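You operate a simulated robot arm through the tools that you are given. There is no shell and no other tool.

The job below is to be done with a simulated two-armed robot. You get a single attempt, and the scene is never put back.

TASK
Open the head door and draw the yellow wedge back.
Fine: back off both wingnuts a quarter turn or more; leave the door open; the extruder stays locked out.

Only the result counts: the job must be done as asked and must still hold three seconds after the hand-in. Knocking over, shifting, dropping, spilling or breaking anything else fails it.

THE ROBOT
Two 6-joint arms with two-finger grippers on one trunk that stands fixed in place. Base frame: the origin is at the foot of the trunk, x ahead of it, y to its left, z up. Readings come in cm, degrees, newtons and seconds.
The left shoulder is at [6, 14.3, 94.7], the right one opposite. With the tool pointing down near the work surface each hand reaches from about 10 to 64 cm from the base axis, measured 20 degrees to its own side. Payload 2.45 kg a hand.
Tool frame (each hand has its own): the origin (TCP) lies between the finger pads and is the grasp point; the fingertips stand 2.6 cm ahead of it; z points along the fingers, y is the line along which they close. The gripper opens to 9.6 cm. The gripper's body begins 6.9 cm behind the TCP.
Orientation is that of the tool frame in the base frame, as [roll, pitch, yaw] about the fixed x, y, z axes, in that order (R = Rz(yaw) Ry(pitch) Rx(roll)). With the fingers straight down and closing along the base's y, the tool's x points along the base's -x, its y along +y and its z along -z.

THE INTERFACE
- The arms move only by the tool jog_arm. It takes "left_moves", "right_moves" or both (then of equal length, played together; a hand with none holds still); each is a list of rows, each a list of 7 numbers: the gripper command, from -1 (fully open) to 1 (shut), values between in proportion, then the shift along the base's x, y, z in cm, then the turn, a rotation vector about the base's x, y, z in degrees. In form: [[fingers, tx, ty, tz, ax, ay, az], ...]. A call has 1 to 20 rows; each row shifts and turns the commanded pose from where the row before left it. Each row takes 0.2 s and may step no farther than 5 cm and 8.6 degrees from the row before; otherwise, or with a gripper value out of range, the whole call is refused. Where a pose cannot be reached the arm comes as near as it can. A force on the tool above 60 N (or 10 N above the force at the start of the call, whichever is more), or a blocked arm, ends the call early, and 0.2 s more pass. Each finger halts on what it meets, pressing with about 36 N; the grip force reading is that of the motor and also rises with nothing between the fingers. The clock runs only during rows and for 0.2 s after the last one: add rows that do not move to give the fingers time. It gives the time, the measured TCP pose, the force on the tool (base axes), the opening and the grip force at its end, in the units of the frame above (readings bear some noise), with the torque about the TCP (base axes, N m) and any sound that the robot's microphone picked up.
- Cameras (640 x 400 px; columns grow to the right, rows downward): "scene" is now at [14.15, 2.67, 156.23]; the picture's right is [0.31, -0.95, -0.00], its down [-0.61, -0.20, -0.76] and it looks along [0.73, 0.23, -0.64] (base axes); focal length 281 px, centre (320, 200). "left" rides on the left gripper at [8.2, -0.3, -9.8] in its tool frame; the picture's right is [0.04, 1.00, 0.00], its down [-0.73, 0.03, -0.68] and it looks along [-0.68, 0.03, 0.73] (tool axes); focal length 256 px, centre (320, 200). "right" rides on the right gripper at [8.2, 0.3, -9.8] in its tool frame; the picture's right is [-0.04, 1.00, 0.00], its down [-0.73, -0.03, -0.68] and it looks along [-0.68, -0.03, 0.73] (tool axes); focal length 256 px, centre (320, 200).
- capture(camera): a new picture of that camera. No time passes.
- move_column(by): slides the trunk up (or, below 0, down) by that many cm; the arms and the scene camera ride with it, the base frame stays. It gives what a move gives, with no picture.
- head_to(pan, tilt): turns the head with the scene camera to pan (to the left, within 86 degrees either way) and tilt (down, from -29 to 69), counted from straight ahead of the robot. It gives what a move gives.
- probe_pixels(camera, pixels): for up to 12 pixels [column, row] of the newest picture of that camera ("zoom" is the newest enlarged one), the place [x, y, z] in the base frame of the surface seen there, good to about 0.3 cm. No time passes.
- enlarge(camera, box): a new picture of the part [left, top, right, bottom] of that camera's present view, enlarged. No time passes.
- job_done(): hands the job in; it is judged then, once.

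Leave the grippers open and the arms clear of the work at the hand-in unless told otherwise.

The tools are called after "Call:" by a JSON object that holds its "api" and its "payload". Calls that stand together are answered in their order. jog_arm: Moves the arms, as the interface text tells. Its arguments: {"type":"object","properties":{"left_moves":{"type":"array","items":{"type":"array","items":{"type":"number"}}},"right_moves":{"type":"array","items":{"type":"array","items":{"type":"number"}}}},"required":[]} The other tools are called the same way: move_column (by) slides the trunk up or down; head_to (pan, tilt) turns the head that bears the scene camera; capture (camera) takes a picture; probe_pixels (camera, pixels) gives the place of the surface under pixels of a picture; enlarge (camera, box) takes an enlarged picture of a part of a camera's view; job_done () hands the job in.

At the start:

```text
time: 0.0
left_position: [34.11, 38.59, 133.34]
left_tool_rot: [180.0, 0.0, 180.0]
left_contact_force: [0.0, 0.1, -0.2]
left_wrist_torque: [0.01, 0.0, 0.01]
left_grip_width: 9.61
left_finger_force: 0.0
right_position: [30.32, -1.32, 133.47]
right_tool_rot: [-179.9, 0.1, -180.0]
right_contact_force: [-0.1, -1.1, 0.0]
right_wrist_torque: [0.01, -0.01, 0.0]
right_grip_width: 9.58
right_finger_force: 0.1
trunk travel left (down, up): [-57.2, 1.8]
head pan, tilt: [17.8, 40.1]
```

scene: 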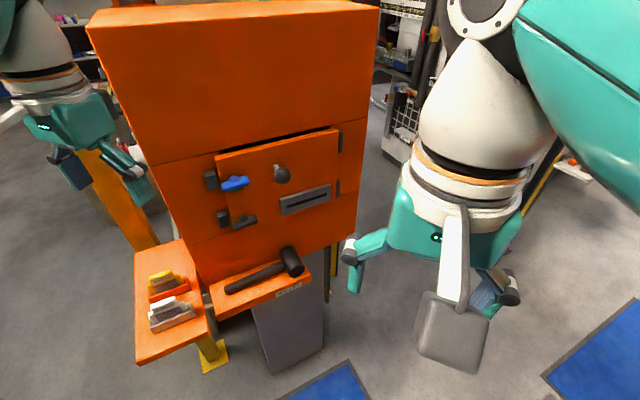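
right: 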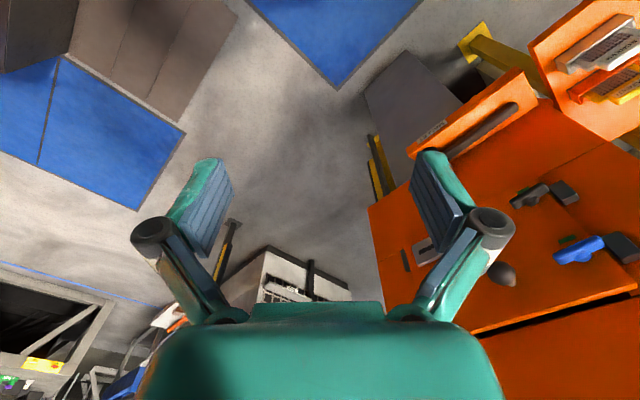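
left: 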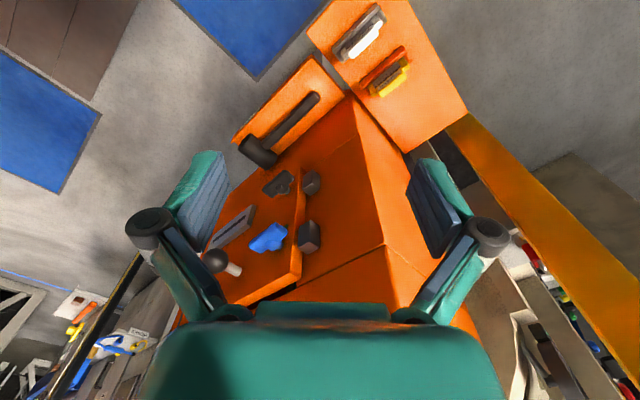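

I see an orange machine with a head door. It has a blue wingnut near (235,183), a dark one near (243,221), a knob at (282,174) and a slot plate at (305,198). I'll enlarge the door area and the side shelf first.

Call:
{"api": "enlarge", "payload": {"camera": "scene", "box": [180, 110, 380, 250]}}

Call:
{"api": "enlarge", "payload": {"camera": "scene", "box": [120, 220, 340, 380]}}

Call:
{"api": "enlarge", "payload": {"camera": "left", "box": [180, 0, 480, 310]}}

Call:
{"api": "enlarge", "payload": {"camera": "right", "box": [350, 0, 640, 340]}}

```text
2.86 times, centred on (280, 180) of scene
```

zoom: 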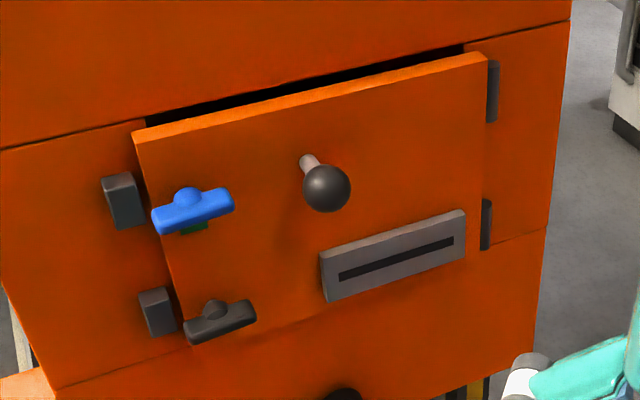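

```text
2.50 times, centred on (230, 300) of scene
```

zoom: 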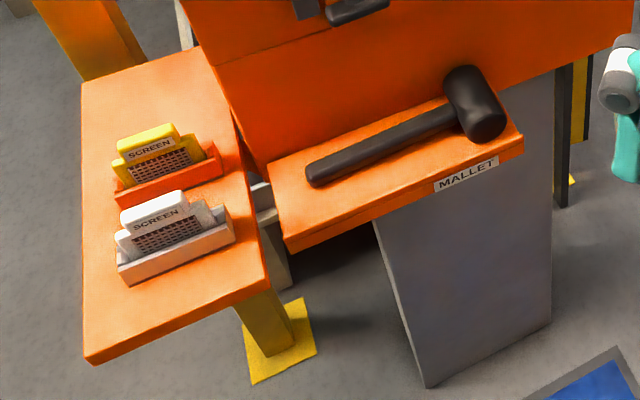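

```text
1.29 times, centred on (330, 155) of left
```

zoom: 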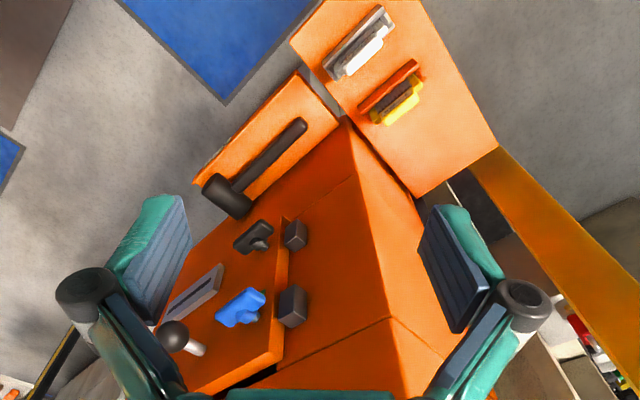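

```text
1.18 times, centred on (495, 170) of right
```

zoom: 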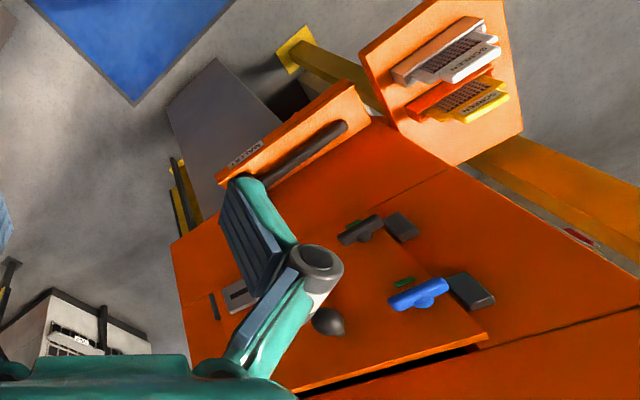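

The door hinges are on its right edge and the wingnuts on its left edge. The wedge isn't visible yet, so it's probably inside. I'll measure the door parts with probes from an enlarged view.

Call:
{"api": "enlarge", "payload": {"camera": "scene", "box": [180, 110, 380, 250]}}

Call:
{"api": "probe_pixels", "payload": {"camera": "zoom", "pixels": [[160, 215], [190, 195], [228, 198], [192, 228], [122, 200], [155, 310], [190, 330], [215, 310], [250, 312], [327, 188], [308, 160], [250, 160]]}}

Call:
{"api": "probe_pixels", "payload": {"camera": "zoom", "pixels": [[140, 142], [484, 60], [490, 90], [487, 225], [330, 280], [460, 230], [395, 258], [180, 345], [420, 150], [60, 180], [40, 330], [520, 150]]}}

```text
2.86 times, centred on (280, 180) of scene
```

zoom: 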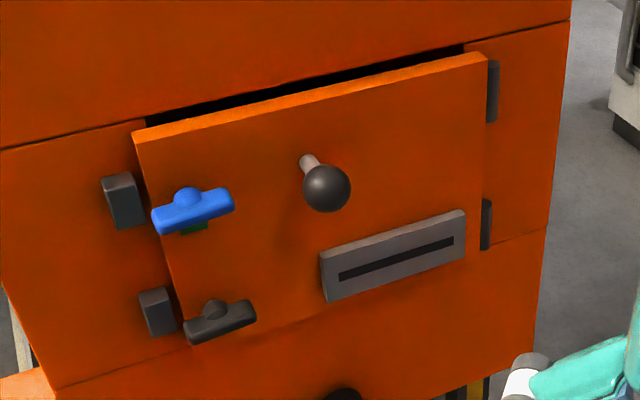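

```text
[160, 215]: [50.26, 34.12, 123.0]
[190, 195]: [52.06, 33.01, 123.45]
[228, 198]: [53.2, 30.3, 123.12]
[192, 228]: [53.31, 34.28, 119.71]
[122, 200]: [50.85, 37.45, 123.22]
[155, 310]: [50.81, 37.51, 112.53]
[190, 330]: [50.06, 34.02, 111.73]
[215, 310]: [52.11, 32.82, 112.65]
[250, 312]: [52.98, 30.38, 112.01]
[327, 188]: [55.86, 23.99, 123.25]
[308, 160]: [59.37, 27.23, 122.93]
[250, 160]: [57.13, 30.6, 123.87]
```

```text
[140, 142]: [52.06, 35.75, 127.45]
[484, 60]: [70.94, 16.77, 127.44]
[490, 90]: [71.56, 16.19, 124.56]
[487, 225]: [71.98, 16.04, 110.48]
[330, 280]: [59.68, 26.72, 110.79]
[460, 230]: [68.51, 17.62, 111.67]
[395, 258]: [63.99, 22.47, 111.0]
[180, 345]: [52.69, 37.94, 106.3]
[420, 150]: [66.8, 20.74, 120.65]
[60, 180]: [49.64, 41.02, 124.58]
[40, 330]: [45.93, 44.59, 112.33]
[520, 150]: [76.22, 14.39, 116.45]
```

The front face lies along x+y≈90.6, facing the direction (-0.7,-0.7), and the door face is at x+y≈87.7. I'll look around with the head for a yellow wedge or a lockout before I move anything.

Call:
{"api": "head_to", "payload": {"pan": 30, "tilt": 20}}

Call:
{"api": "capture", "payload": {"camera": "scene"}}

Call:
{"api": "head_to", "payload": {"pan": 45, "tilt": 55}}

Call:
{"api": "capture", "payload": {"camera": "scene"}}

Call:
{"api": "head_to", "payload": {"pan": -20, "tilt": 40}}

Call:
{"api": "capture", "payload": {"camera": "scene"}}

```text
time: 0.8
left_position: [34.07, 38.51, 133.41]
left_tool_rot: [-179.9, 0.1, 180.0]
left_contact_force: [0.2, 0.1, -0.2]
left_wrist_torque: [0.0, -0.01, -0.02]
left_grip_width: 9.6
left_finger_force: 0.0
right_position: [30.35, -1.38, 133.44]
right_tool_rot: [180.0, -0.1, 180.0]
right_contact_force: [1.0, -0.4, -1.2]
right_wrist_torque: [-0.02, 0.0, -0.02]
right_grip_width: 9.63
right_finger_force: 0.1
trunk travel left (down, up): [-57.2, 1.8]
head pan, tilt: [30.0, 20.0]
```

```text
taken
```

scene: 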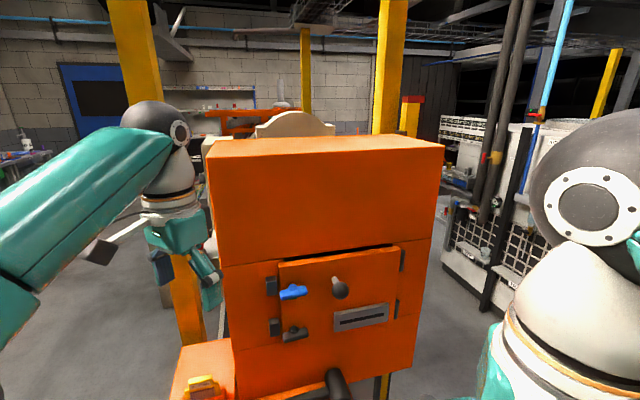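

```text
time: 1.8
left_position: [34.01, 38.47, 133.42]
left_tool_rot: [-180.0, -0.1, 180.0]
left_contact_force: [-0.5, 0.0, 0.6]
left_wrist_torque: [0.02, -0.01, 0.01]
left_grip_width: 9.61
left_finger_force: 0.0
right_position: [30.38, -1.18, 133.42]
right_tool_rot: [180.0, 0.1, 179.9]
right_contact_force: [0.5, -0.8, 0.1]
right_wrist_torque: [-0.04, -0.04, -0.04]
right_grip_width: 9.6
right_finger_force: 0.3
trunk travel left (down, up): [-57.2, 1.8]
head pan, tilt: [45.0, 55.0]
```

```text
taken
```

scene: 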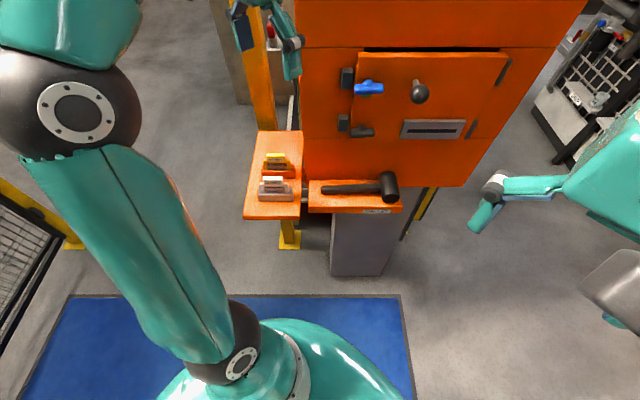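

```text
time: 3.2
left_position: [34.04, 38.62, 133.36]
left_tool_rot: [180.0, 0.0, 180.0]
left_contact_force: [-0.1, 0.3, -0.6]
left_wrist_torque: [0.01, -0.01, -0.03]
left_grip_width: 9.62
left_finger_force: 0.1
right_position: [30.45, -1.35, 133.34]
right_tool_rot: [-179.9, 0.0, -179.9]
right_contact_force: [0.0, -0.3, 0.0]
right_wrist_torque: [0.0, 0.03, -0.01]
right_grip_width: 9.6
right_finger_force: 0.1
trunk travel left (down, up): [-57.2, 1.8]
head pan, tilt: [-20.0, 40.0]
```

```text
taken
```

scene: 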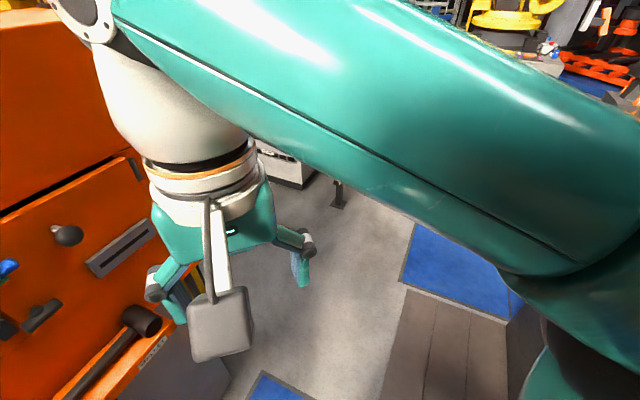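

The wedge isn't visible from here, so it must be behind the door. I'll turn the head straight at the door and zoom in on the wingnuts.

Call:
{"api": "head_to", "payload": {"pan": 30, "tilt": 38}}

Call:
{"api": "capture", "payload": {"camera": "scene"}}

Call:
{"api": "enlarge", "payload": {"camera": "scene", "box": [255, 140, 415, 240]}}

```text
time: 4.4
left_position: [33.92, 38.63, 133.42]
left_tool_rot: [179.9, 0.0, 180.0]
left_contact_force: [0.2, -0.1, -0.7]
left_wrist_torque: [0.0, 0.03, 0.0]
left_grip_width: 9.58
left_finger_force: 0.0
right_position: [30.33, -1.27, 133.43]
right_tool_rot: [180.0, 0.0, 180.0]
right_contact_force: [-0.7, -1.1, -1.2]
right_wrist_torque: [-0.01, 0.0, -0.01]
right_grip_width: 9.62
right_finger_force: 0.0
trunk travel left (down, up): [-57.2, 1.8]
head pan, tilt: [30.0, 38.0]
```

```text
taken
```

scene: 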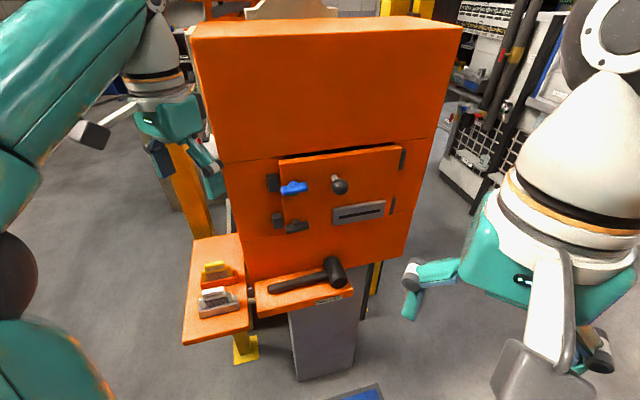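

```text
4.00 times, centred on (335, 190) of scene
```

zoom: 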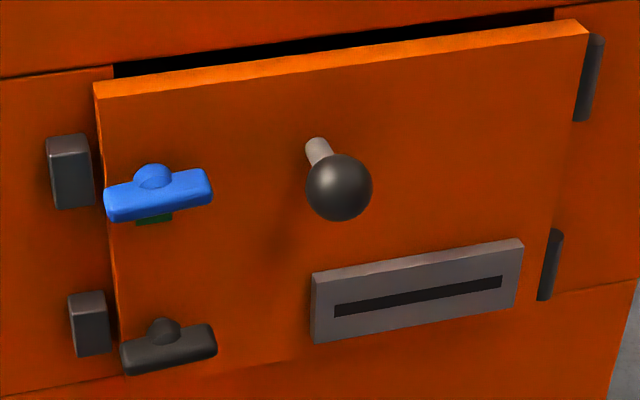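

The green patch sits on the door face just below the blue wingnut, and it may be a thread-direction mark, so I want a closer look before turning anything. I'll swing the right arm clear to the right and pitch the left tool to horizontal at the same time.

Call:
{"api": "jog_arm", "payload": {"left_moves": [[-1, 0, 0, 0, 0, -8.2, 0], [-1, 0, 0, 0, 0, -8.2, 0], [-1, 0, 0, 0, 0, -8.2, 0], [-1, 0, 0, 0, 0, -8.2, 0], [-1, 0, 0, 0, 0, -8.2, 0], [-1, 0, 0, 0, 0, -8.2, 0], [-1, 0, 0, 0, 0, -8.2, 0], [-1, 0, 0, 0, 0, -8.2, 0], [-1, 0, 0, 0, 0, -8.2, 0], [-1, 0, 0, 0, 0, -8.2, 0], [-1, 0, 0, 0, 0, -8.0, 0]], "right_moves": [[-1, 0, -2, 0, 0, 0, 0], [-1, 0, -2, 0, 0, 0, 0], [-1, 0, -2, 0, 0, 0, 0], [-1, 0, -2, 0, 0, 0, 0], [-1, 0, -2, 0, 0, 0, 0], [-1, 0, -2, 0, 0, 0, 0], [-1, 0, -2, 0, 0, 0, 0], [-1, 0, -2, 0, 0, 0, 0], [-1, 0, -2, 0, 0, 0, 0], [-1, 0, -2, 0, 0, 0, 0], [-1, 0, -2, 0, 0, 0, 0]]}}

Call:
{"api": "capture", "payload": {"camera": "scene"}}

```text
time: 6.8
left_position: [33.99, 38.45, 133.35]
left_tool_rot: [-33.3, 89.9, -33.2]
left_contact_force: [0.4, 0.4, 0.6]
left_wrist_torque: [0.01, -0.01, -0.01]
left_grip_width: 9.58
left_finger_force: 0.0
right_position: [30.32, -23.18, 133.44]
right_tool_rot: [-180.0, 0.1, -180.0]
right_contact_force: [-0.7, -0.3, -0.1]
right_wrist_torque: [0.02, 0.0, -0.01]
right_grip_width: 9.59
right_finger_force: 0.1
trunk travel left (down, up): [-57.2, 1.8]
head pan, tilt: [30.0, 38.0]
```

```text
taken
```

scene: 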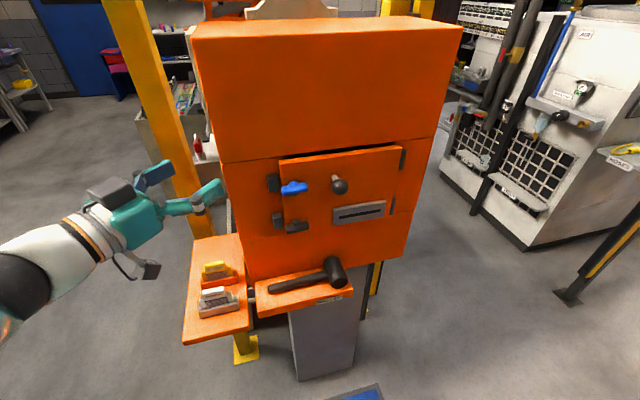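

The right arm is clear and the left tool is horizontal. Next I'll yaw it 45° to face the door and bring it about 10 cm in front of the blue wingnut for a close look.

Call:
{"api": "jog_arm", "payload": {"left_moves": [[-1, 0, -1.9, -2.5, 0, 0, 7.5], [-1, 0, -1.9, -2.5, 0, 0, 7.5], [-1, 0, -1.9, -2.5, 0, 0, 7.5], [-1, 0, -1.9, -2.5, 0, 0, 7.5], [-1, 0, -1.9, -2.5, 0, 0, 7.5], [-1, 0, -1.9, -2.5, 0, 0, 7.5], [-1, 3, 0, 0, 0, 0, 0], [-1, 3, 0, 0, 0, 0, 0], [-1, 3, 0, 0, 0, 0, 0], [-1, 3, 0, 0, 0, 0, 0]]}}

Call:
{"api": "capture", "payload": {"camera": "left"}}

Call:
{"api": "capture", "payload": {"camera": "scene"}}

```text
time: 9.0
left_position: [28.38, 52.85, 132.07]
left_tool_rot: [82.1, 90.0, 127.0]
left_contact_force: [0.1, 0.3, 0.0]
left_wrist_torque: [-0.04, 0.0, -0.02]
left_grip_width: 9.58
left_finger_force: 0.0
left hand out of reach, approached as far as the arm can: row 2, 3, 4, 5, 6, 7, 8, 9, 10
right_position: [30.3, -23.28, 133.46]
right_tool_rot: [-180.0, 0.0, -180.0]
right_contact_force: [0.4, 0.6, 0.2]
right_wrist_torque: [0.01, -0.02, -0.02]
right_grip_width: 9.59
right_finger_force: 0.0
trunk travel left (down, up): [-57.2, 1.8]
head pan, tilt: [30.0, 38.0]
```

```text
taken
```

left: 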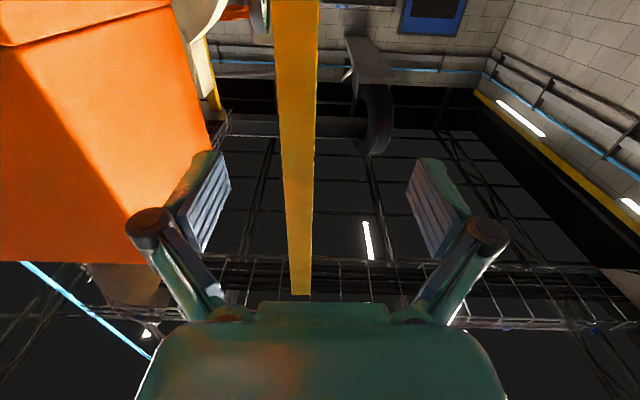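

```text
taken
```

scene: 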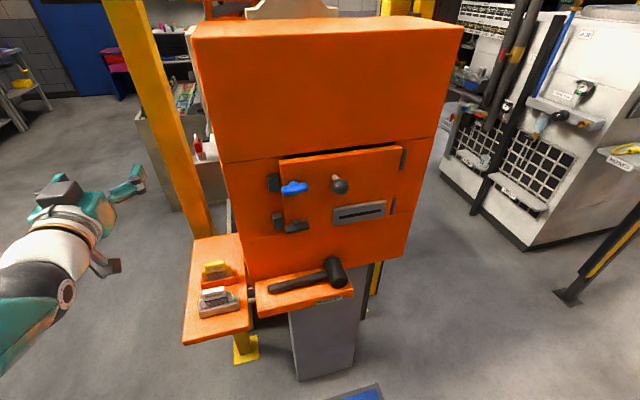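

The left arm couldn't take that pose because the wrist comes too close to the shoulder. Lowering the trunk should help, since the shoulders would drop relative to the door. First I'll measure the table and shelf heights.

Call:
{"api": "probe_pixels", "payload": {"camera": "scene", "pixels": [[190, 335], [240, 320], [215, 268], [215, 293], [240, 245], [200, 250], [335, 270], [270, 285], [300, 300], [350, 290], [300, 60], [330, 25]]}}

```text
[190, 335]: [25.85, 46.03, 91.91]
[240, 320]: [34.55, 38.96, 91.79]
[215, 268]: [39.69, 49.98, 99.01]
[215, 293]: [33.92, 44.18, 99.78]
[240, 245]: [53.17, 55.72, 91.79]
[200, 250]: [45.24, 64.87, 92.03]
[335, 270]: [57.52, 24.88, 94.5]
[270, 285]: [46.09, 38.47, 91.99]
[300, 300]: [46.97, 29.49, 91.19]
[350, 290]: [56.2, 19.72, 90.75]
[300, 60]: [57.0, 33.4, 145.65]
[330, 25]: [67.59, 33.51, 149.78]
```

The table top is at z≈92 with the screens up to about 100, and the left hand is well above that. I'll lower the trunk 15 cm, which also gives the scene camera a more frontal view of the door.

Call:
{"api": "move_column", "payload": {"by": -15}}

Call:
{"api": "head_to", "payload": {"pan": 32, "tilt": 25}}

Call:
{"api": "capture", "payload": {"camera": "scene"}}

Call:
{"api": "enlarge", "payload": {"camera": "scene", "box": [240, 130, 400, 230]}}

```text
time: 10.7
left_position: [28.36, 52.72, 116.96]
left_tool_rot: [97.7, 90.0, 142.6]
left_contact_force: [-0.1, 0.4, 0.6]
left_wrist_torque: [0.01, 0.01, -0.04]
left_grip_width: 9.59
left_finger_force: 0.1
right_position: [30.26, -23.31, 118.41]
right_tool_rot: [-180.0, 0.0, 180.0]
right_contact_force: [-0.2, -0.2, 0.4]
right_wrist_torque: [0.02, -0.01, 0.0]
right_grip_width: 9.59
right_finger_force: 0.0
trunk travel left (down, up): [-42.2, 16.8]
head pan, tilt: [30.0, 38.0]
```

```text
time: 11.5
left_position: [28.28, 52.8, 117.02]
left_tool_rot: [83.8, 90.0, 128.7]
left_contact_force: [-0.2, -0.7, 0.3]
left_wrist_torque: [-0.05, 0.0, 0.01]
left_grip_width: 9.6
left_finger_force: 0.1
right_position: [30.22, -23.32, 118.41]
right_tool_rot: [180.0, 0.0, 180.0]
right_contact_force: [0.1, 0.3, 0.4]
right_wrist_torque: [0.02, 0.02, -0.01]
right_grip_width: 9.59
right_finger_force: 0.0
trunk travel left (down, up): [-42.2, 16.8]
head pan, tilt: [32.0, 25.0]
```

```text
taken
```

scene: 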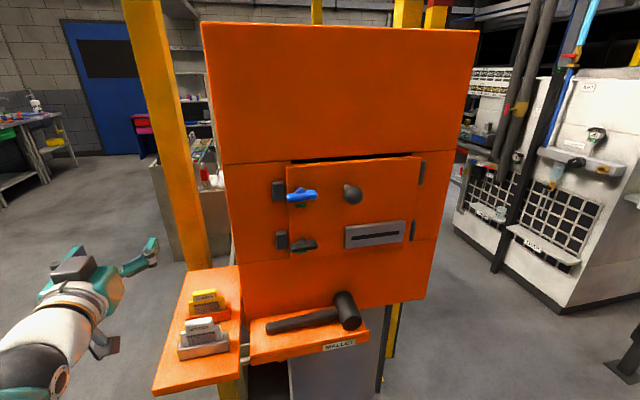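

```text
4.00 times, centred on (320, 180) of scene
```

zoom: 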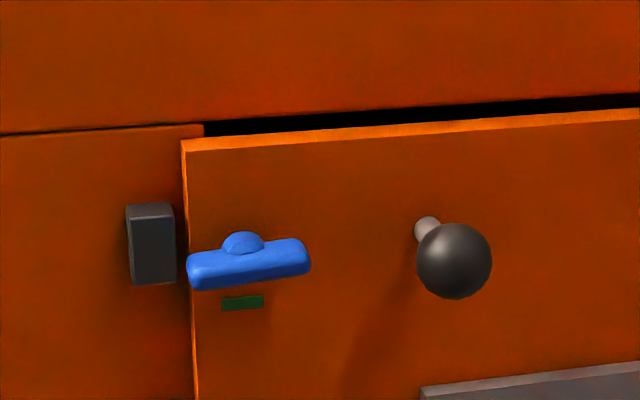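

Now the green rectangle below the blue wingnut shows clearly. I'll enlarge it further, along with the lower wingnut.

Call:
{"api": "enlarge", "payload": {"camera": "scene", "box": [280, 180, 328, 210]}}

Call:
{"api": "enlarge", "payload": {"camera": "scene", "box": [270, 220, 350, 270]}}

Call:
{"api": "enlarge", "payload": {"camera": "scene", "box": [330, 150, 426, 260]}}

```text
13.33 times, centred on (304, 195) of scene
```

zoom: 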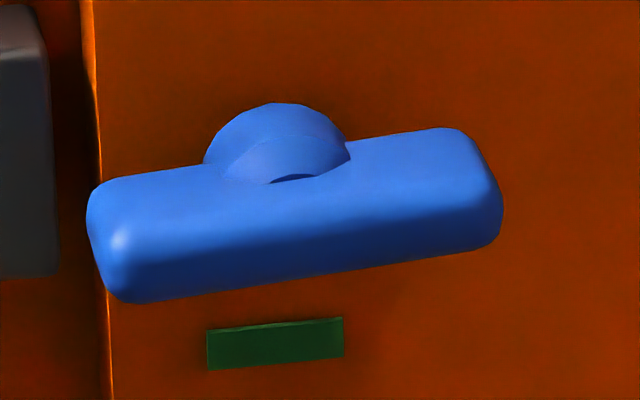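

```text
8.00 times, centred on (310, 245) of scene
```

zoom: 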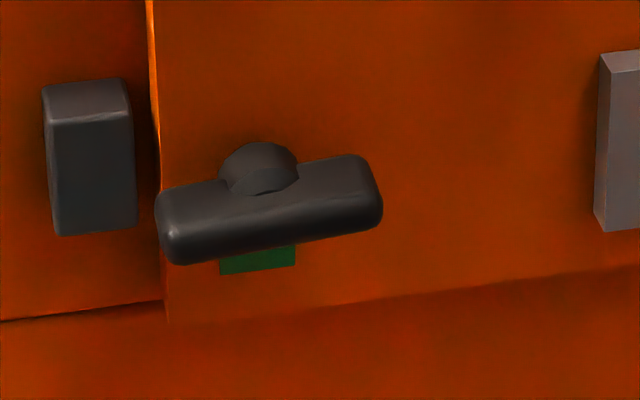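

```text
3.64 times, centred on (378, 205) of scene
```

zoom: 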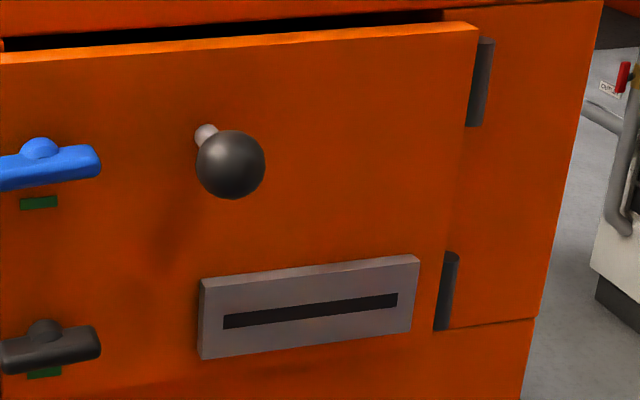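

Each wingnut has a plain green patch behind it and no text. There's a red item with lettering to the right behind the machine near (456,173), which may be the lockout, so I'll look at it.

Call:
{"api": "enlarge", "payload": {"camera": "scene", "box": [430, 140, 494, 190]}}

Call:
{"api": "probe_pixels", "payload": {"camera": "scene", "pixels": [[456, 170], [449, 172], [436, 15], [425, 200]]}}

```text
8.00 times, centred on (462, 165) of scene
```

zoom: 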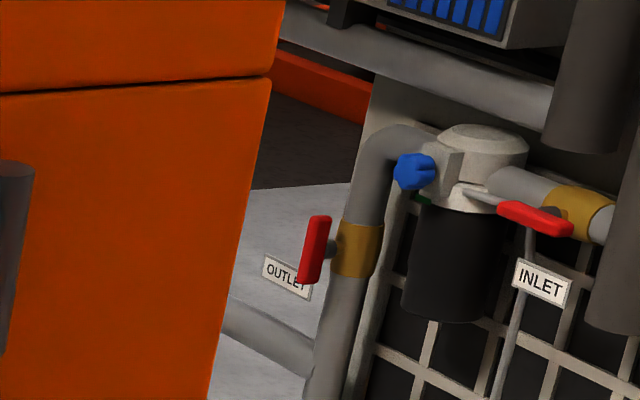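

```text
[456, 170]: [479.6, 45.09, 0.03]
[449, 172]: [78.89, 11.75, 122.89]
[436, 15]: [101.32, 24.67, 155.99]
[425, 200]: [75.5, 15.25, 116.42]
```

That red item is only background plumbing. I'll get precise positions of the wingnuts and the knob from this better viewpoint.

Call:
{"api": "enlarge", "payload": {"camera": "scene", "box": [270, 175, 366, 235]}}

Call:
{"api": "probe_pixels", "payload": {"camera": "scene", "pixels": [[288, 199], [302, 197], [316, 194], [302, 206], [301, 190], [293, 247], [304, 245], [316, 242], [302, 241], [352, 194], [345, 187], [330, 220]]}}

```text
6.67 times, centred on (318, 205) of scene
```

zoom: 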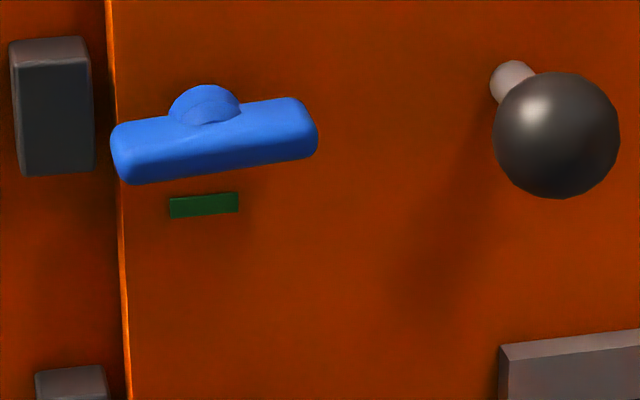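

```text
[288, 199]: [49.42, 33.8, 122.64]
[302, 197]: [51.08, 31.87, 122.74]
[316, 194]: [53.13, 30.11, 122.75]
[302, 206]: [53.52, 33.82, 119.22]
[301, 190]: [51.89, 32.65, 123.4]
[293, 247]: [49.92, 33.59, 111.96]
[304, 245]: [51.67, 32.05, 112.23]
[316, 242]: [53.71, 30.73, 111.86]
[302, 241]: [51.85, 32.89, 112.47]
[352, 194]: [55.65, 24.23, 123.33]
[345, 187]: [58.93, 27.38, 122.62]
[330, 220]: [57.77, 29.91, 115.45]
```

Measured positions:
- **Blue wing:** centre at about (51.1,31.9), z≈122.5.
- **Dark wing:** z≈112, directly below the blue one.
- **Knob ball:** centre about (57.0,24.9,122.7).

The right arm lines up well with the door's normal, so I'll use it here. First I'll yaw it 45° with the tool still down, moving forward and left.

Call:
{"api": "jog_arm", "payload": {"right_moves": [[-1, 1, 3.5, 0, 0, 0, 7.5], [-1, 1, 3.5, 0, 0, 0, 7.5], [-1, 1, 3.5, 0, 0, 0, 7.5], [-1, 1, 3.5, 0, 0, 0, 7.5], [-1, 1, 3.5, 0, 0, 0, 7.5], [-1, 1, 3.5, 0, 0, 0, 7.5]]}}

Call:
{"api": "capture", "payload": {"camera": "scene"}}

```text
time: 12.9
left_position: [28.53, 52.9, 116.97]
left_tool_rot: [-147.3, 90.0, -102.3]
left_contact_force: [0.3, 0.8, 0.2]
left_wrist_torque: [0.03, -0.01, -0.02]
left_grip_width: 9.6
left_finger_force: 0.1
right_position: [36.32, -2.08, 118.27]
right_tool_rot: [-180.0, 0.0, -134.8]
right_contact_force: [0.0, -0.8, -0.8]
right_wrist_torque: [-0.02, 0.03, -0.04]
right_grip_width: 9.57
right_finger_force: 0.0
trunk travel left (down, up): [-42.2, 16.8]
head pan, tilt: [32.0, 25.0]
```

```text
taken
```

scene: 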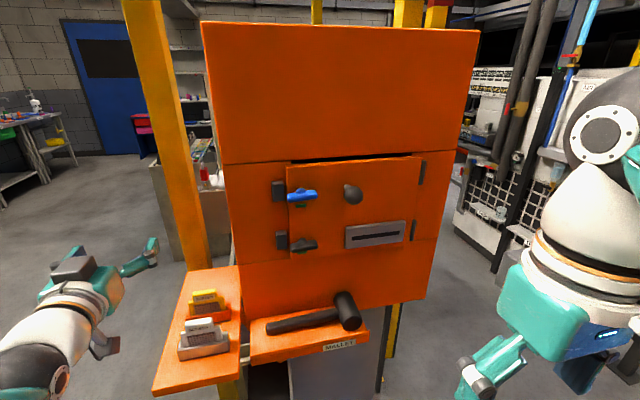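

The yaw worked, and the tool points straight down at (36.3,-2.1). Now I'll pitch the right tool up to horizontal, pointing along (0.7,0.7,0), while moving it toward (44.5,24.5,122).

Call:
{"api": "jog_arm", "payload": {"right_moves": [[-1, 0.75, 2.4, 0.35, 5.8, -5.8, 0], [-1, 0.75, 2.4, 0.35, 5.8, -5.8, 0], [-1, 0.75, 2.4, 0.35, 5.8, -5.8, 0], [-1, 0.75, 2.4, 0.35, 5.8, -5.8, 0], [-1, 0.75, 2.4, 0.35, 5.8, -5.8, 0], [-1, 0.75, 2.4, 0.35, 5.8, -5.8, 0], [-1, 0.75, 2.4, 0.35, 5.8, -5.8, 0], [-1, 0.75, 2.4, 0.35, 5.8, -5.8, 0], [-1, 0.75, 2.4, 0.35, 5.8, -5.8, 0], [-1, 0.75, 2.4, 0.35, 5.8, -5.8, 0], [-1, 0.75, 2.4, 0.35, 5.6, -5.6, 0]]}}

Call:
{"api": "capture", "payload": {"camera": "scene"}}

Call:
{"api": "capture", "payload": {"camera": "right"}}

```text
time: 15.3
left_position: [28.34, 52.72, 116.98]
left_tool_rot: [-140.4, 89.9, -95.4]
left_contact_force: [-0.8, -0.4, 1.3]
left_wrist_torque: [0.0, -0.02, 0.01]
left_grip_width: 9.6
left_finger_force: 0.1
right_position: [44.64, 24.17, 122.16]
right_tool_rot: [124.9, 89.5, 170.0]
right_contact_force: [-0.8, 0.3, 1.2]
right_wrist_torque: [-0.07, 0.0, -0.06]
right_grip_width: 9.59
right_finger_force: 0.0
trunk travel left (down, up): [-42.2, 16.8]
head pan, tilt: [32.0, 25.0]
```

```text
taken
```

scene: 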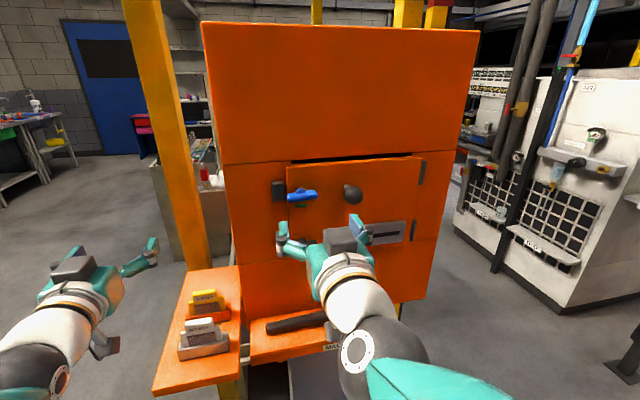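

```text
taken
```

right: 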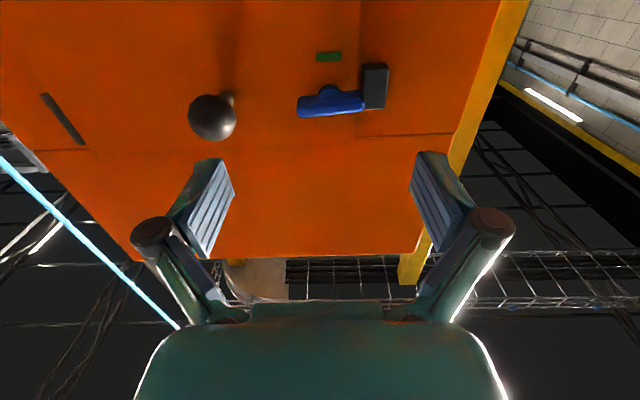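

The right tool is horizontal and facing the door. Now I'll roll it 90° clockwise about its own axis so the fingers close vertically on the horizontal wing, leaving the counter-clockwise travel free. I'll also centre it on the blue wingnut.

Call:
{"api": "jog_arm", "payload": {"right_moves": [[-0.5, 0, 0, 0, 5.8, 5.8, 0], [-0.3, 0, 0, 0, 5.8, 5.8, 0], [-0.1, 0, 0, 0, 5.8, 5.8, 0], [-0.1, 0, 0, 0, 5.8, 5.8, 0], [-0.1, 0, 0, 0, 5.8, 5.8, 0], [-0.1, 0, 0, 0, 5.8, 5.8, 0], [-0.1, 0, 0, 0, 5.8, 5.8, 0], [-0.1, 0, 0, 0, 5.8, 5.8, 0], [-0.1, -0.2, 0.2, 0.1, 5.8, 5.8, 0], [-0.1, -0.2, 0.2, 0.1, 5.8, 5.8, 0], [-0.1, -0.2, 0.2, 0.1, 5.6, 5.6, 0]]}}

Call:
{"api": "capture", "payload": {"camera": "scene"}}

Call:
{"api": "capture", "payload": {"camera": "right"}}

```text
time: 17.7
left_position: [28.34, 52.86, 116.99]
left_tool_rot: [-106.4, 90.0, -61.4]
left_contact_force: [-0.4, 0.3, -0.6]
left_wrist_torque: [0.0, 0.04, 0.01]
left_grip_width: 9.6
left_finger_force: 0.1
right_position: [44.13, 26.9, 130.75]
right_tool_rot: [90.4, 0.0, 135.3]
right_contact_force: [0.1, -0.6, 0.2]
right_wrist_torque: [-0.01, 0.01, 0.02]
right_grip_width: 5.29
right_finger_force: 0.2
right hand out of reach, approached as far as the arm can: row 6, 7, 8, 9, 10, 11
trunk travel left (down, up): [-42.2, 16.8]
head pan, tilt: [32.0, 25.0]
```

```text
taken
```

scene: 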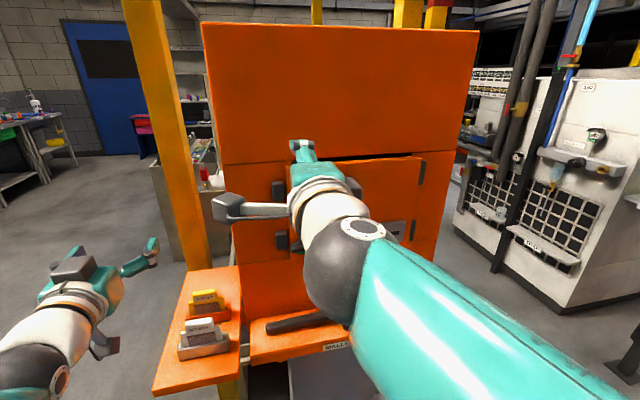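

```text
taken
```

right: 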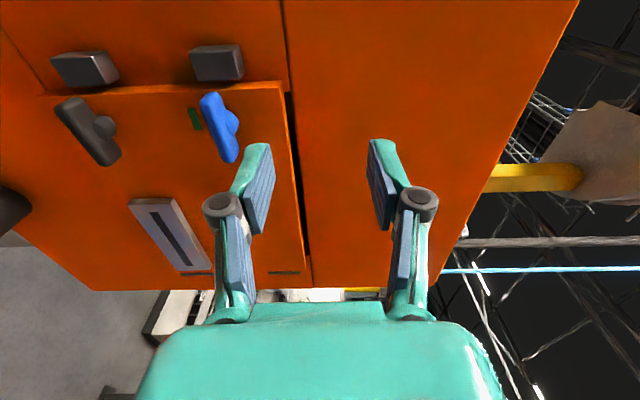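

The roll reached vertical closing, but the hand was pushed up to z≈130.8 because the arm is too folded at this shoulder height. I'll lower the trunk another 12 cm to give it room. The space in front of the door is clear down to the shelf at z≈95.

Call:
{"api": "move_column", "payload": {"by": -12}}

Call:
{"api": "jog_arm", "payload": {"right_moves": [[-0.1, 0, 0, 0.5, 0, 0, 0]]}}

Call:
{"api": "capture", "payload": {"camera": "scene"}}

```text
time: 19.2
left_position: [28.43, 52.78, 105.63]
left_tool_rot: [-98.4, 90.0, -53.6]
left_contact_force: [-0.3, 0.0, -0.3]
left_wrist_torque: [0.02, -0.03, 0.03]
left_grip_width: 9.59
left_finger_force: 0.0
right_position: [43.95, 25.02, 122.1]
right_tool_rot: [87.7, -0.8, 134.4]
right_contact_force: [-0.9, -0.2, -0.7]
right_wrist_torque: [0.02, 0.0, -0.01]
right_grip_width: 5.25
right_finger_force: 0.0
trunk travel left (down, up): [-30.2, 28.8]
head pan, tilt: [32.0, 25.0]
```

```text
time: 19.8
left_position: [28.43, 52.77, 104.63]
left_tool_rot: [-165.5, 89.7, -120.8]
left_contact_force: [-0.2, -0.3, -0.1]
left_wrist_torque: [-0.03, 0.0, 0.01]
left_grip_width: 9.61
left_finger_force: 0.1
right_position: [43.94, 24.02, 122.79]
right_tool_rot: [86.9, -1.1, 134.3]
right_contact_force: [0.3, 0.8, -0.2]
right_wrist_torque: [0.04, -0.04, 0.02]
right_grip_width: 5.3
right_finger_force: 0.0
trunk travel left (down, up): [-30.2, 28.8]
head pan, tilt: [32.0, 25.0]
stopped in row 1 (right hand): the arm was blocked; the commanded pose is now the measured one
```

```text
taken
```

scene: 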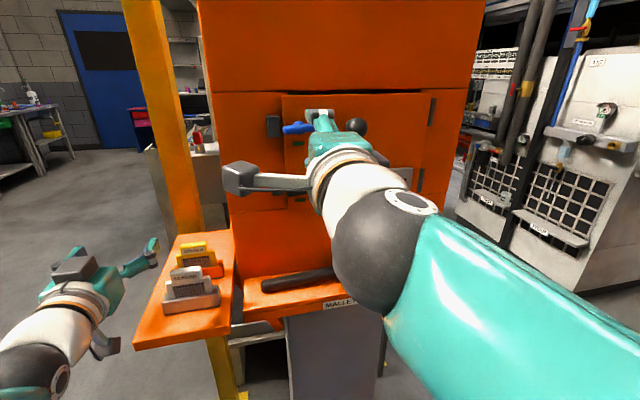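

The arm stopped with a "blocked" message but no contact force, and it was probably still settling after the trunk move. I'll send a still row and read the state.

Call:
{"api": "jog_arm", "payload": {"right_moves": [[-0.1, 0, 0, 0, 0, 0, 0], [-0.1, 0, 0, 0, 0, 0, 0]]}}

Call:
{"api": "capture", "payload": {"camera": "right"}}

```text
time: 20.4
left_position: [28.29, 52.75, 104.8]
left_tool_rot: [-157.3, 89.9, -112.5]
left_contact_force: [-0.5, -0.2, -0.7]
left_wrist_torque: [0.01, 0.03, 0.04]
left_grip_width: 9.58
left_finger_force: 0.0
right_position: [43.86, 24.18, 122.71]
right_tool_rot: [87.1, -1.1, 134.2]
right_contact_force: [0.7, 0.0, 0.2]
right_wrist_torque: [-0.02, 0.06, -0.04]
right_grip_width: 5.31
right_finger_force: 0.0
trunk travel left (down, up): [-30.2, 28.8]
head pan, tilt: [32.0, 25.0]
```

```text
taken
```

right: 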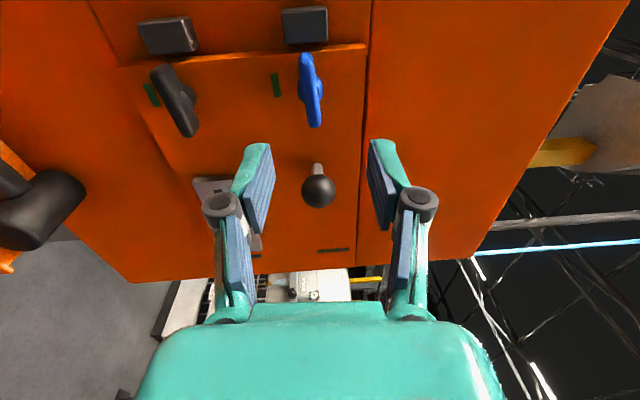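

No contact forces, and the blue wing is centred between the fingers in the right camera at (310,90). I'll square the orientation and see whether the arm follows.

Call:
{"api": "jog_arm", "payload": {"right_moves": [[-0.1, -0.2, 0.2, -0.2, -2.8, 1.3, 0.8], [-0.1, 0, 0, 0, 0, 0, 0]]}}

```text
time: 21.0
left_position: [28.31, 52.78, 105.1]
left_tool_rot: [-154.7, 89.8, -110.0]
left_contact_force: [-0.2, -0.5, 0.6]
left_wrist_torque: [0.01, -0.01, 0.01]
left_grip_width: 9.57
left_finger_force: 0.0
right_position: [43.49, 24.09, 123.04]
right_tool_rot: [89.6, -0.2, 135.0]
right_contact_force: [-0.1, -0.1, 0.0]
right_wrist_torque: [-0.02, -0.02, 0.02]
right_grip_width: 5.29
right_finger_force: 0.0
trunk travel left (down, up): [-30.2, 28.8]
head pan, tilt: [32.0, 25.0]
```

Orientation is now square: [89.6,-0.2,135]. I'll advance about 7 cm toward the blue wingnut, keeping the fingertips just short of it, and check the alignment.

Call:
{"api": "jog_arm", "payload": {"right_moves": [[-0.1, 1.6, 1.7, -0.1, 0, 0, 0], [-0.1, 1.6, 1.7, -0.1, 0, 0, 0], [-0.1, 1.6, 1.7, -0.1, 0, 0, 0], [-0.1, 0, 0, 0, 0, 0, 0]]}}

Call:
{"api": "capture", "payload": {"camera": "right"}}

Call:
{"api": "enlarge", "payload": {"camera": "scene", "box": [240, 70, 400, 170]}}

```text
time: 21.7
left_position: [28.41, 52.77, 104.84]
left_tool_rot: [-163.3, 89.7, -118.5]
left_contact_force: [0.1, -0.3, 0.3]
left_wrist_torque: [0.01, -0.03, -0.03]
left_grip_width: 9.59
left_finger_force: 0.1
right_position: [44.41, 20.05, 132.48]
right_tool_rot: [80.5, -2.9, 133.6]
right_contact_force: [0.1, -0.1, 0.3]
right_wrist_torque: [-0.03, 0.0, 0.01]
right_grip_width: 5.29
right_finger_force: 0.1
trunk travel left (down, up): [-30.2, 28.8]
head pan, tilt: [32.0, 25.0]
stopped in row 3 (right hand): the arm was blocked; the commanded pose is now the measured one
```

```text
taken
```

right: 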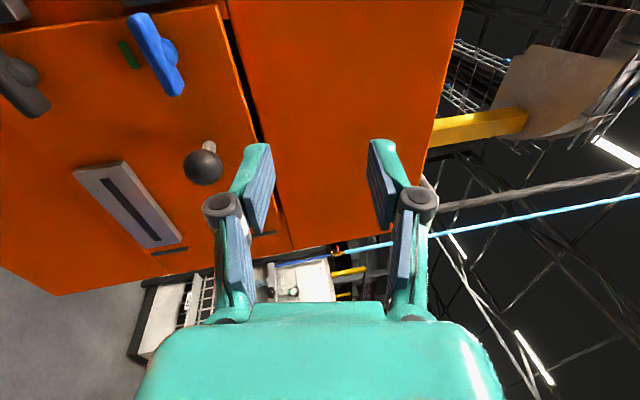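

```text
4.00 times, centred on (320, 120) of scene
```

zoom: 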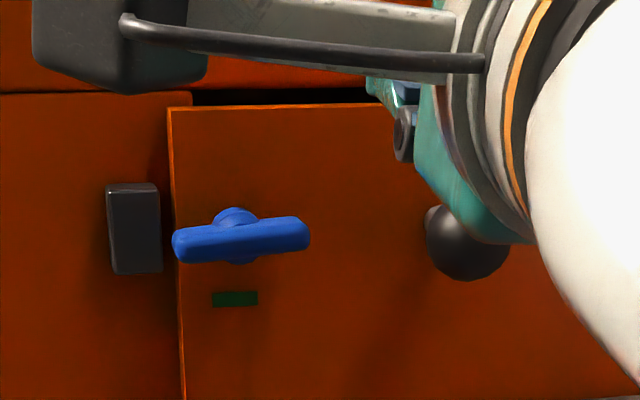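

The hand went up and sideways to (44.4,20,132.5) instead of forward, so the arm seems to be in an awkward configuration. I'll look at the whole arm.

Call:
{"api": "capture", "payload": {"camera": "scene"}}

Call:
{"api": "head_to", "payload": {"pan": 0, "tilt": 50}}

Call:
{"api": "capture", "payload": {"camera": "scene"}}

Call:
{"api": "capture", "payload": {"camera": "left"}}

```text
taken
```

scene: 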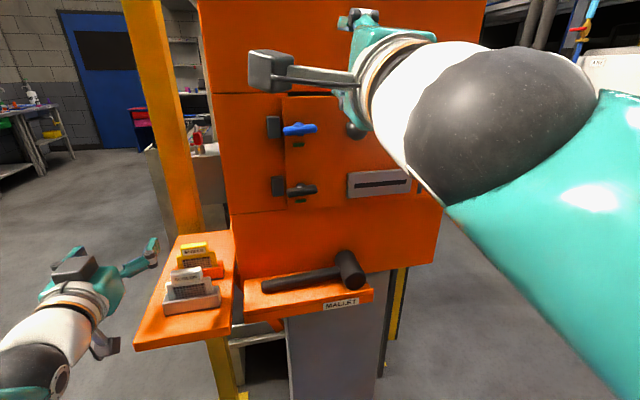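

```text
time: 22.6
left_position: [28.47, 52.92, 104.93]
left_tool_rot: [-161.4, 89.9, -116.4]
left_contact_force: [0.4, -0.3, 0.1]
left_wrist_torque: [-0.01, 0.0, 0.0]
left_grip_width: 9.58
left_finger_force: 0.0
right_position: [44.42, 20.15, 132.52]
right_tool_rot: [80.5, -2.9, 133.7]
right_contact_force: [-0.5, 0.2, -0.9]
right_wrist_torque: [-0.01, -0.01, -0.01]
right_grip_width: 5.29
right_finger_force: 0.0
trunk travel left (down, up): [-30.2, 28.8]
head pan, tilt: [0.0, 50.0]
```

```text
taken
```

scene: 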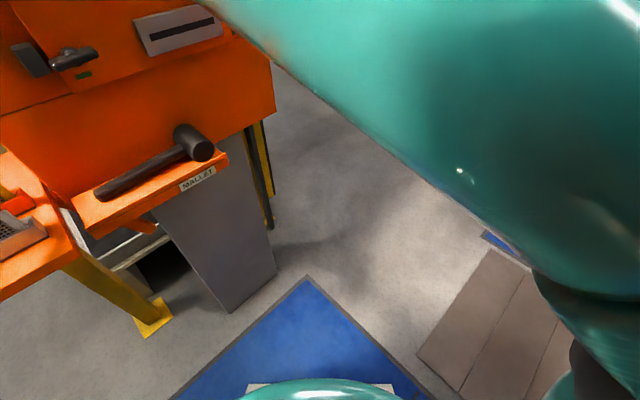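

```text
taken
```

left: 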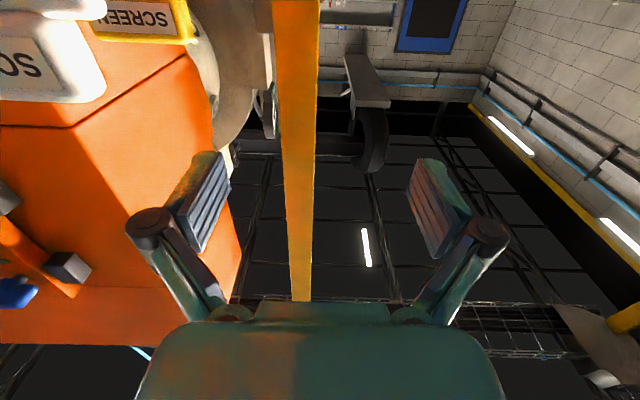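

The right arm appears over-stretched and is jumping between configurations, so lowering the trunk this far was wrong for this pose. I'll raise the trunk 12 cm and roll the right tool back toward neutral, where it behaved well.

Call:
{"api": "move_column", "payload": {"by": 12}}

Call:
{"api": "jog_arm", "payload": {"right_moves": [[-0.1, 0, 0, 0, 0, 0, 0], [-0.1, 0, 0, 0, 0, 0, 0]]}}

Call:
{"api": "head_to", "payload": {"pan": 25, "tilt": 20}}

Call:
{"api": "capture", "payload": {"camera": "scene"}}

```text
time: 24.1
left_position: [28.41, 52.8, 116.99]
left_tool_rot: [-160.7, 89.8, -115.9]
left_contact_force: [0.2, 0.1, 1.2]
left_wrist_torque: [-0.02, 0.01, -0.03]
left_grip_width: 9.61
left_finger_force: 0.0
right_position: [44.48, 20.35, 144.33]
right_tool_rot: [80.7, -2.8, 133.6]
right_contact_force: [-0.3, -0.2, -0.8]
right_wrist_torque: [0.01, -0.04, 0.03]
right_grip_width: 5.26
right_finger_force: 0.1
trunk travel left (down, up): [-42.2, 16.8]
head pan, tilt: [0.0, 50.0]
```

```text
time: 24.7
left_position: [28.35, 52.86, 117.01]
left_tool_rot: [-157.4, 89.9, -112.7]
left_contact_force: [-0.7, -0.3, 0.9]
left_wrist_torque: [0.0, 0.02, -0.01]
left_grip_width: 9.61
left_finger_force: 0.1
right_position: [44.46, 20.41, 144.39]
right_tool_rot: [80.6, -2.8, 133.8]
right_contact_force: [-0.1, 0.0, -0.7]
right_wrist_torque: [0.0, -0.02, 0.0]
right_grip_width: 5.28
right_finger_force: 0.0
trunk travel left (down, up): [-42.2, 16.8]
head pan, tilt: [0.0, 50.0]
```

```text
time: 25.7
left_position: [28.36, 52.76, 116.94]
left_tool_rot: [-158.0, 89.9, -113.2]
left_contact_force: [0.0, 1.0, -0.2]
left_wrist_torque: [0.01, 0.0, -0.04]
left_grip_width: 9.59
left_finger_force: 0.1
right_position: [44.46, 20.3, 144.33]
right_tool_rot: [80.7, -2.9, 133.8]
right_contact_force: [0.6, 0.8, -0.6]
right_wrist_torque: [0.03, -0.01, 0.05]
right_grip_width: 5.3
right_finger_force: 0.0
trunk travel left (down, up): [-42.2, 16.8]
head pan, tilt: [25.0, 20.0]
```

```text
taken
```

scene: 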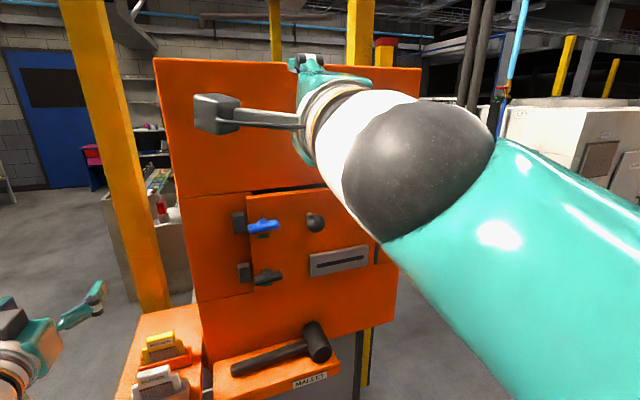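

The right hand is at (44.5,20.3,144.3). Now I'll roll it counter-clockwise 90° back to neutral while lowering it to about z=124, staying about 13 cm clear of the door.

Call:
{"api": "jog_arm", "payload": {"right_moves": [[-0.1, 0, 0, -1.8, -5.8, -5.8, 0], [-0.1, 0, 0, -1.8, -5.8, -5.8, 0], [-0.1, 0, 0, -1.8, -5.8, -5.8, 0], [-0.1, 0, 0, -1.8, -5.8, -5.8, 0], [-0.1, 0, 0, -1.8, -5.8, -5.8, 0], [-0.1, 0, 0, -1.8, -5.8, -5.8, 0], [-0.1, 0, 0, -1.8, -5.8, -5.8, 0], [-0.1, 0, 0, -1.8, -5.8, -5.8, 0], [-0.1, 0, 0, -1.8, -5.8, -5.8, 0], [-0.1, 0, 0, -1.8, -5.8, -5.8, 0], [-0.1, 0, 0, -1.8, -5.8, -5.8, 0], [-0.1, 0, 0, 0, 0, 0, 0]]}}

Call:
{"api": "capture", "payload": {"camera": "scene"}}

```text
time: 28.3
left_position: [28.31, 52.78, 117.08]
left_tool_rot: [-163.0, 89.9, -118.1]
left_contact_force: [-0.7, -0.1, 0.2]
left_wrist_torque: [0.0, 0.0, 0.01]
left_grip_width: 9.6
left_finger_force: 0.2
right_position: [42.01, 22.26, 127.08]
right_tool_rot: [58.3, 87.4, 112.1]
right_contact_force: [-0.2, 0.8, -0.2]
right_wrist_torque: [-0.01, 0.01, 0.01]
right_grip_width: 5.3
right_finger_force: 0.1
right hand out of reach, approached as far as the arm can: row 6, 7, 8, 9, 10, 11
trunk travel left (down, up): [-42.2, 16.8]
head pan, tilt: [25.0, 20.0]
```

```text
taken
```

scene: 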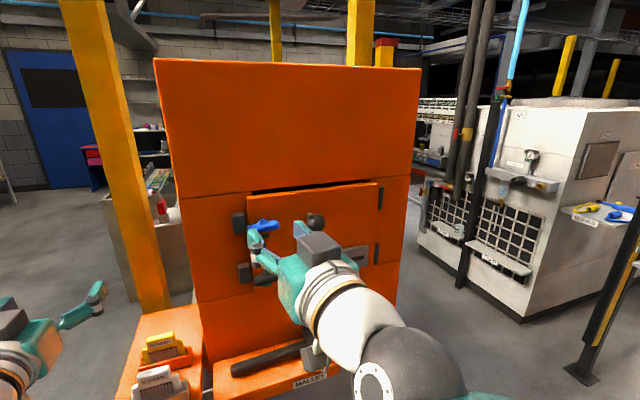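

The hand is near (42,22.3,127) with a yaw of about 54°, and it isn't tracking its command, so a wrist joint seems to be at its limit. I'll retrace to the earlier tool-down pose, pitching down while moving back to the right, to restore a good configuration.

Call:
{"api": "jog_arm", "payload": {"right_moves": [[-0.1, -0.5, -2.0, 0, -5.8, 5.8, 0], [-0.1, -0.5, -2.0, 0, -5.8, 5.8, 0], [-0.1, -0.5, -2.0, 0, -5.8, 5.8, 0], [-0.1, -0.5, -2.0, 0, -5.8, 5.8, 0], [-0.1, -0.5, -2.0, 0, -5.8, 5.8, 0], [-0.1, -0.5, -2.0, 0, -5.8, 5.8, 0], [-0.1, -0.5, -2.0, 0, -5.8, 5.8, 0], [-0.1, -0.5, -2.0, 0, -5.8, 5.8, 0], [-0.1, -0.5, -2.0, 0, -5.8, 5.8, 0], [-0.1, -0.5, -2.0, 0, -5.8, 5.8, 0], [-0.1, -0.5, -2.0, 0, -5.8, 5.8, 0], [-0.1, 0, 0, 0, 0, 0, 0]]}}

Call:
{"api": "capture", "payload": {"camera": "scene"}}

```text
time: 30.9
left_position: [28.37, 52.9, 117.1]
left_tool_rot: [-157.7, 89.9, -112.9]
left_contact_force: [0.2, 0.1, 0.5]
left_wrist_torque: [-0.01, -0.01, 0.0]
left_grip_width: 9.6
left_finger_force: 0.1
right_position: [37.14, 1.24, 123.23]
right_tool_rot: [173.8, 10.6, -137.7]
right_contact_force: [0.2, -0.6, 0.0]
right_wrist_torque: [0.01, 0.0, -0.01]
right_grip_width: 5.29
right_finger_force: 0.1
right hand out of reach, approached as far as the arm can: row 1, 2, 3, 10, 11
trunk travel left (down, up): [-42.2, 16.8]
head pan, tilt: [25.0, 20.0]
```

```text
taken
```

scene: 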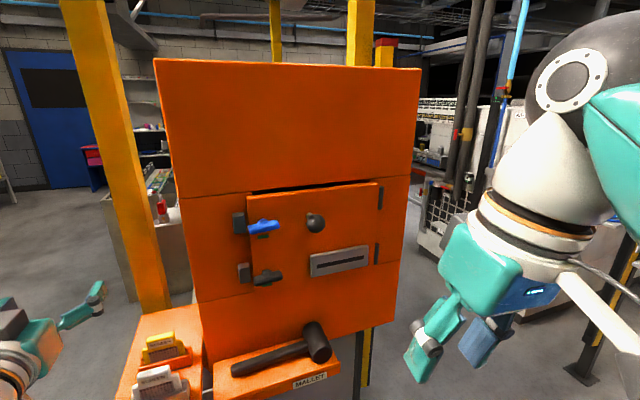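

The arm is back in roughly the earlier tool-down shape, tilted about 12°. I'll move it back to the roomy pose on the right, near (30,-23), and see whether it tracks properly.

Call:
{"api": "jog_arm", "payload": {"right_moves": [[-0.5, -1, -3, 0, 0, 0, 0], [-0.5, -1, -3, 0, 0, 0, 0], [-0.5, -1, -3, 0, 0, 0, 0], [-0.5, -1, -3, 0, 0, 0, 0], [-0.5, -1, -3, 0, 0, 0, 0], [-0.5, -1, -3, 0, 0, 0, 0], [-0.5, -1, -3, 0, 0, 0, 0], [-0.5, -1, -3, 0, 0, 0, 0], [-0.5, 0, 0, 0, 0, 0, 0]]}}

```text
time: 32.9
left_position: [28.36, 52.89, 117.0]
left_tool_rot: [-160.3, 90.0, -115.5]
left_contact_force: [-0.1, 0.0, 0.6]
left_wrist_torque: [0.0, 0.02, 0.01]
left_grip_width: 9.6
left_finger_force: 0.0
right_position: [29.19, -22.58, 122.34]
right_tool_rot: [174.0, 10.4, -137.6]
right_contact_force: [-0.5, -0.1, 0.2]
right_wrist_torque: [-0.01, 0.0, 0.01]
right_grip_width: 7.2
right_finger_force: 0.0
right hand out of reach, approached as far as the arm can: row 8
trunk travel left (down, up): [-42.2, 16.8]
head pan, tilt: [25.0, 20.0]
```

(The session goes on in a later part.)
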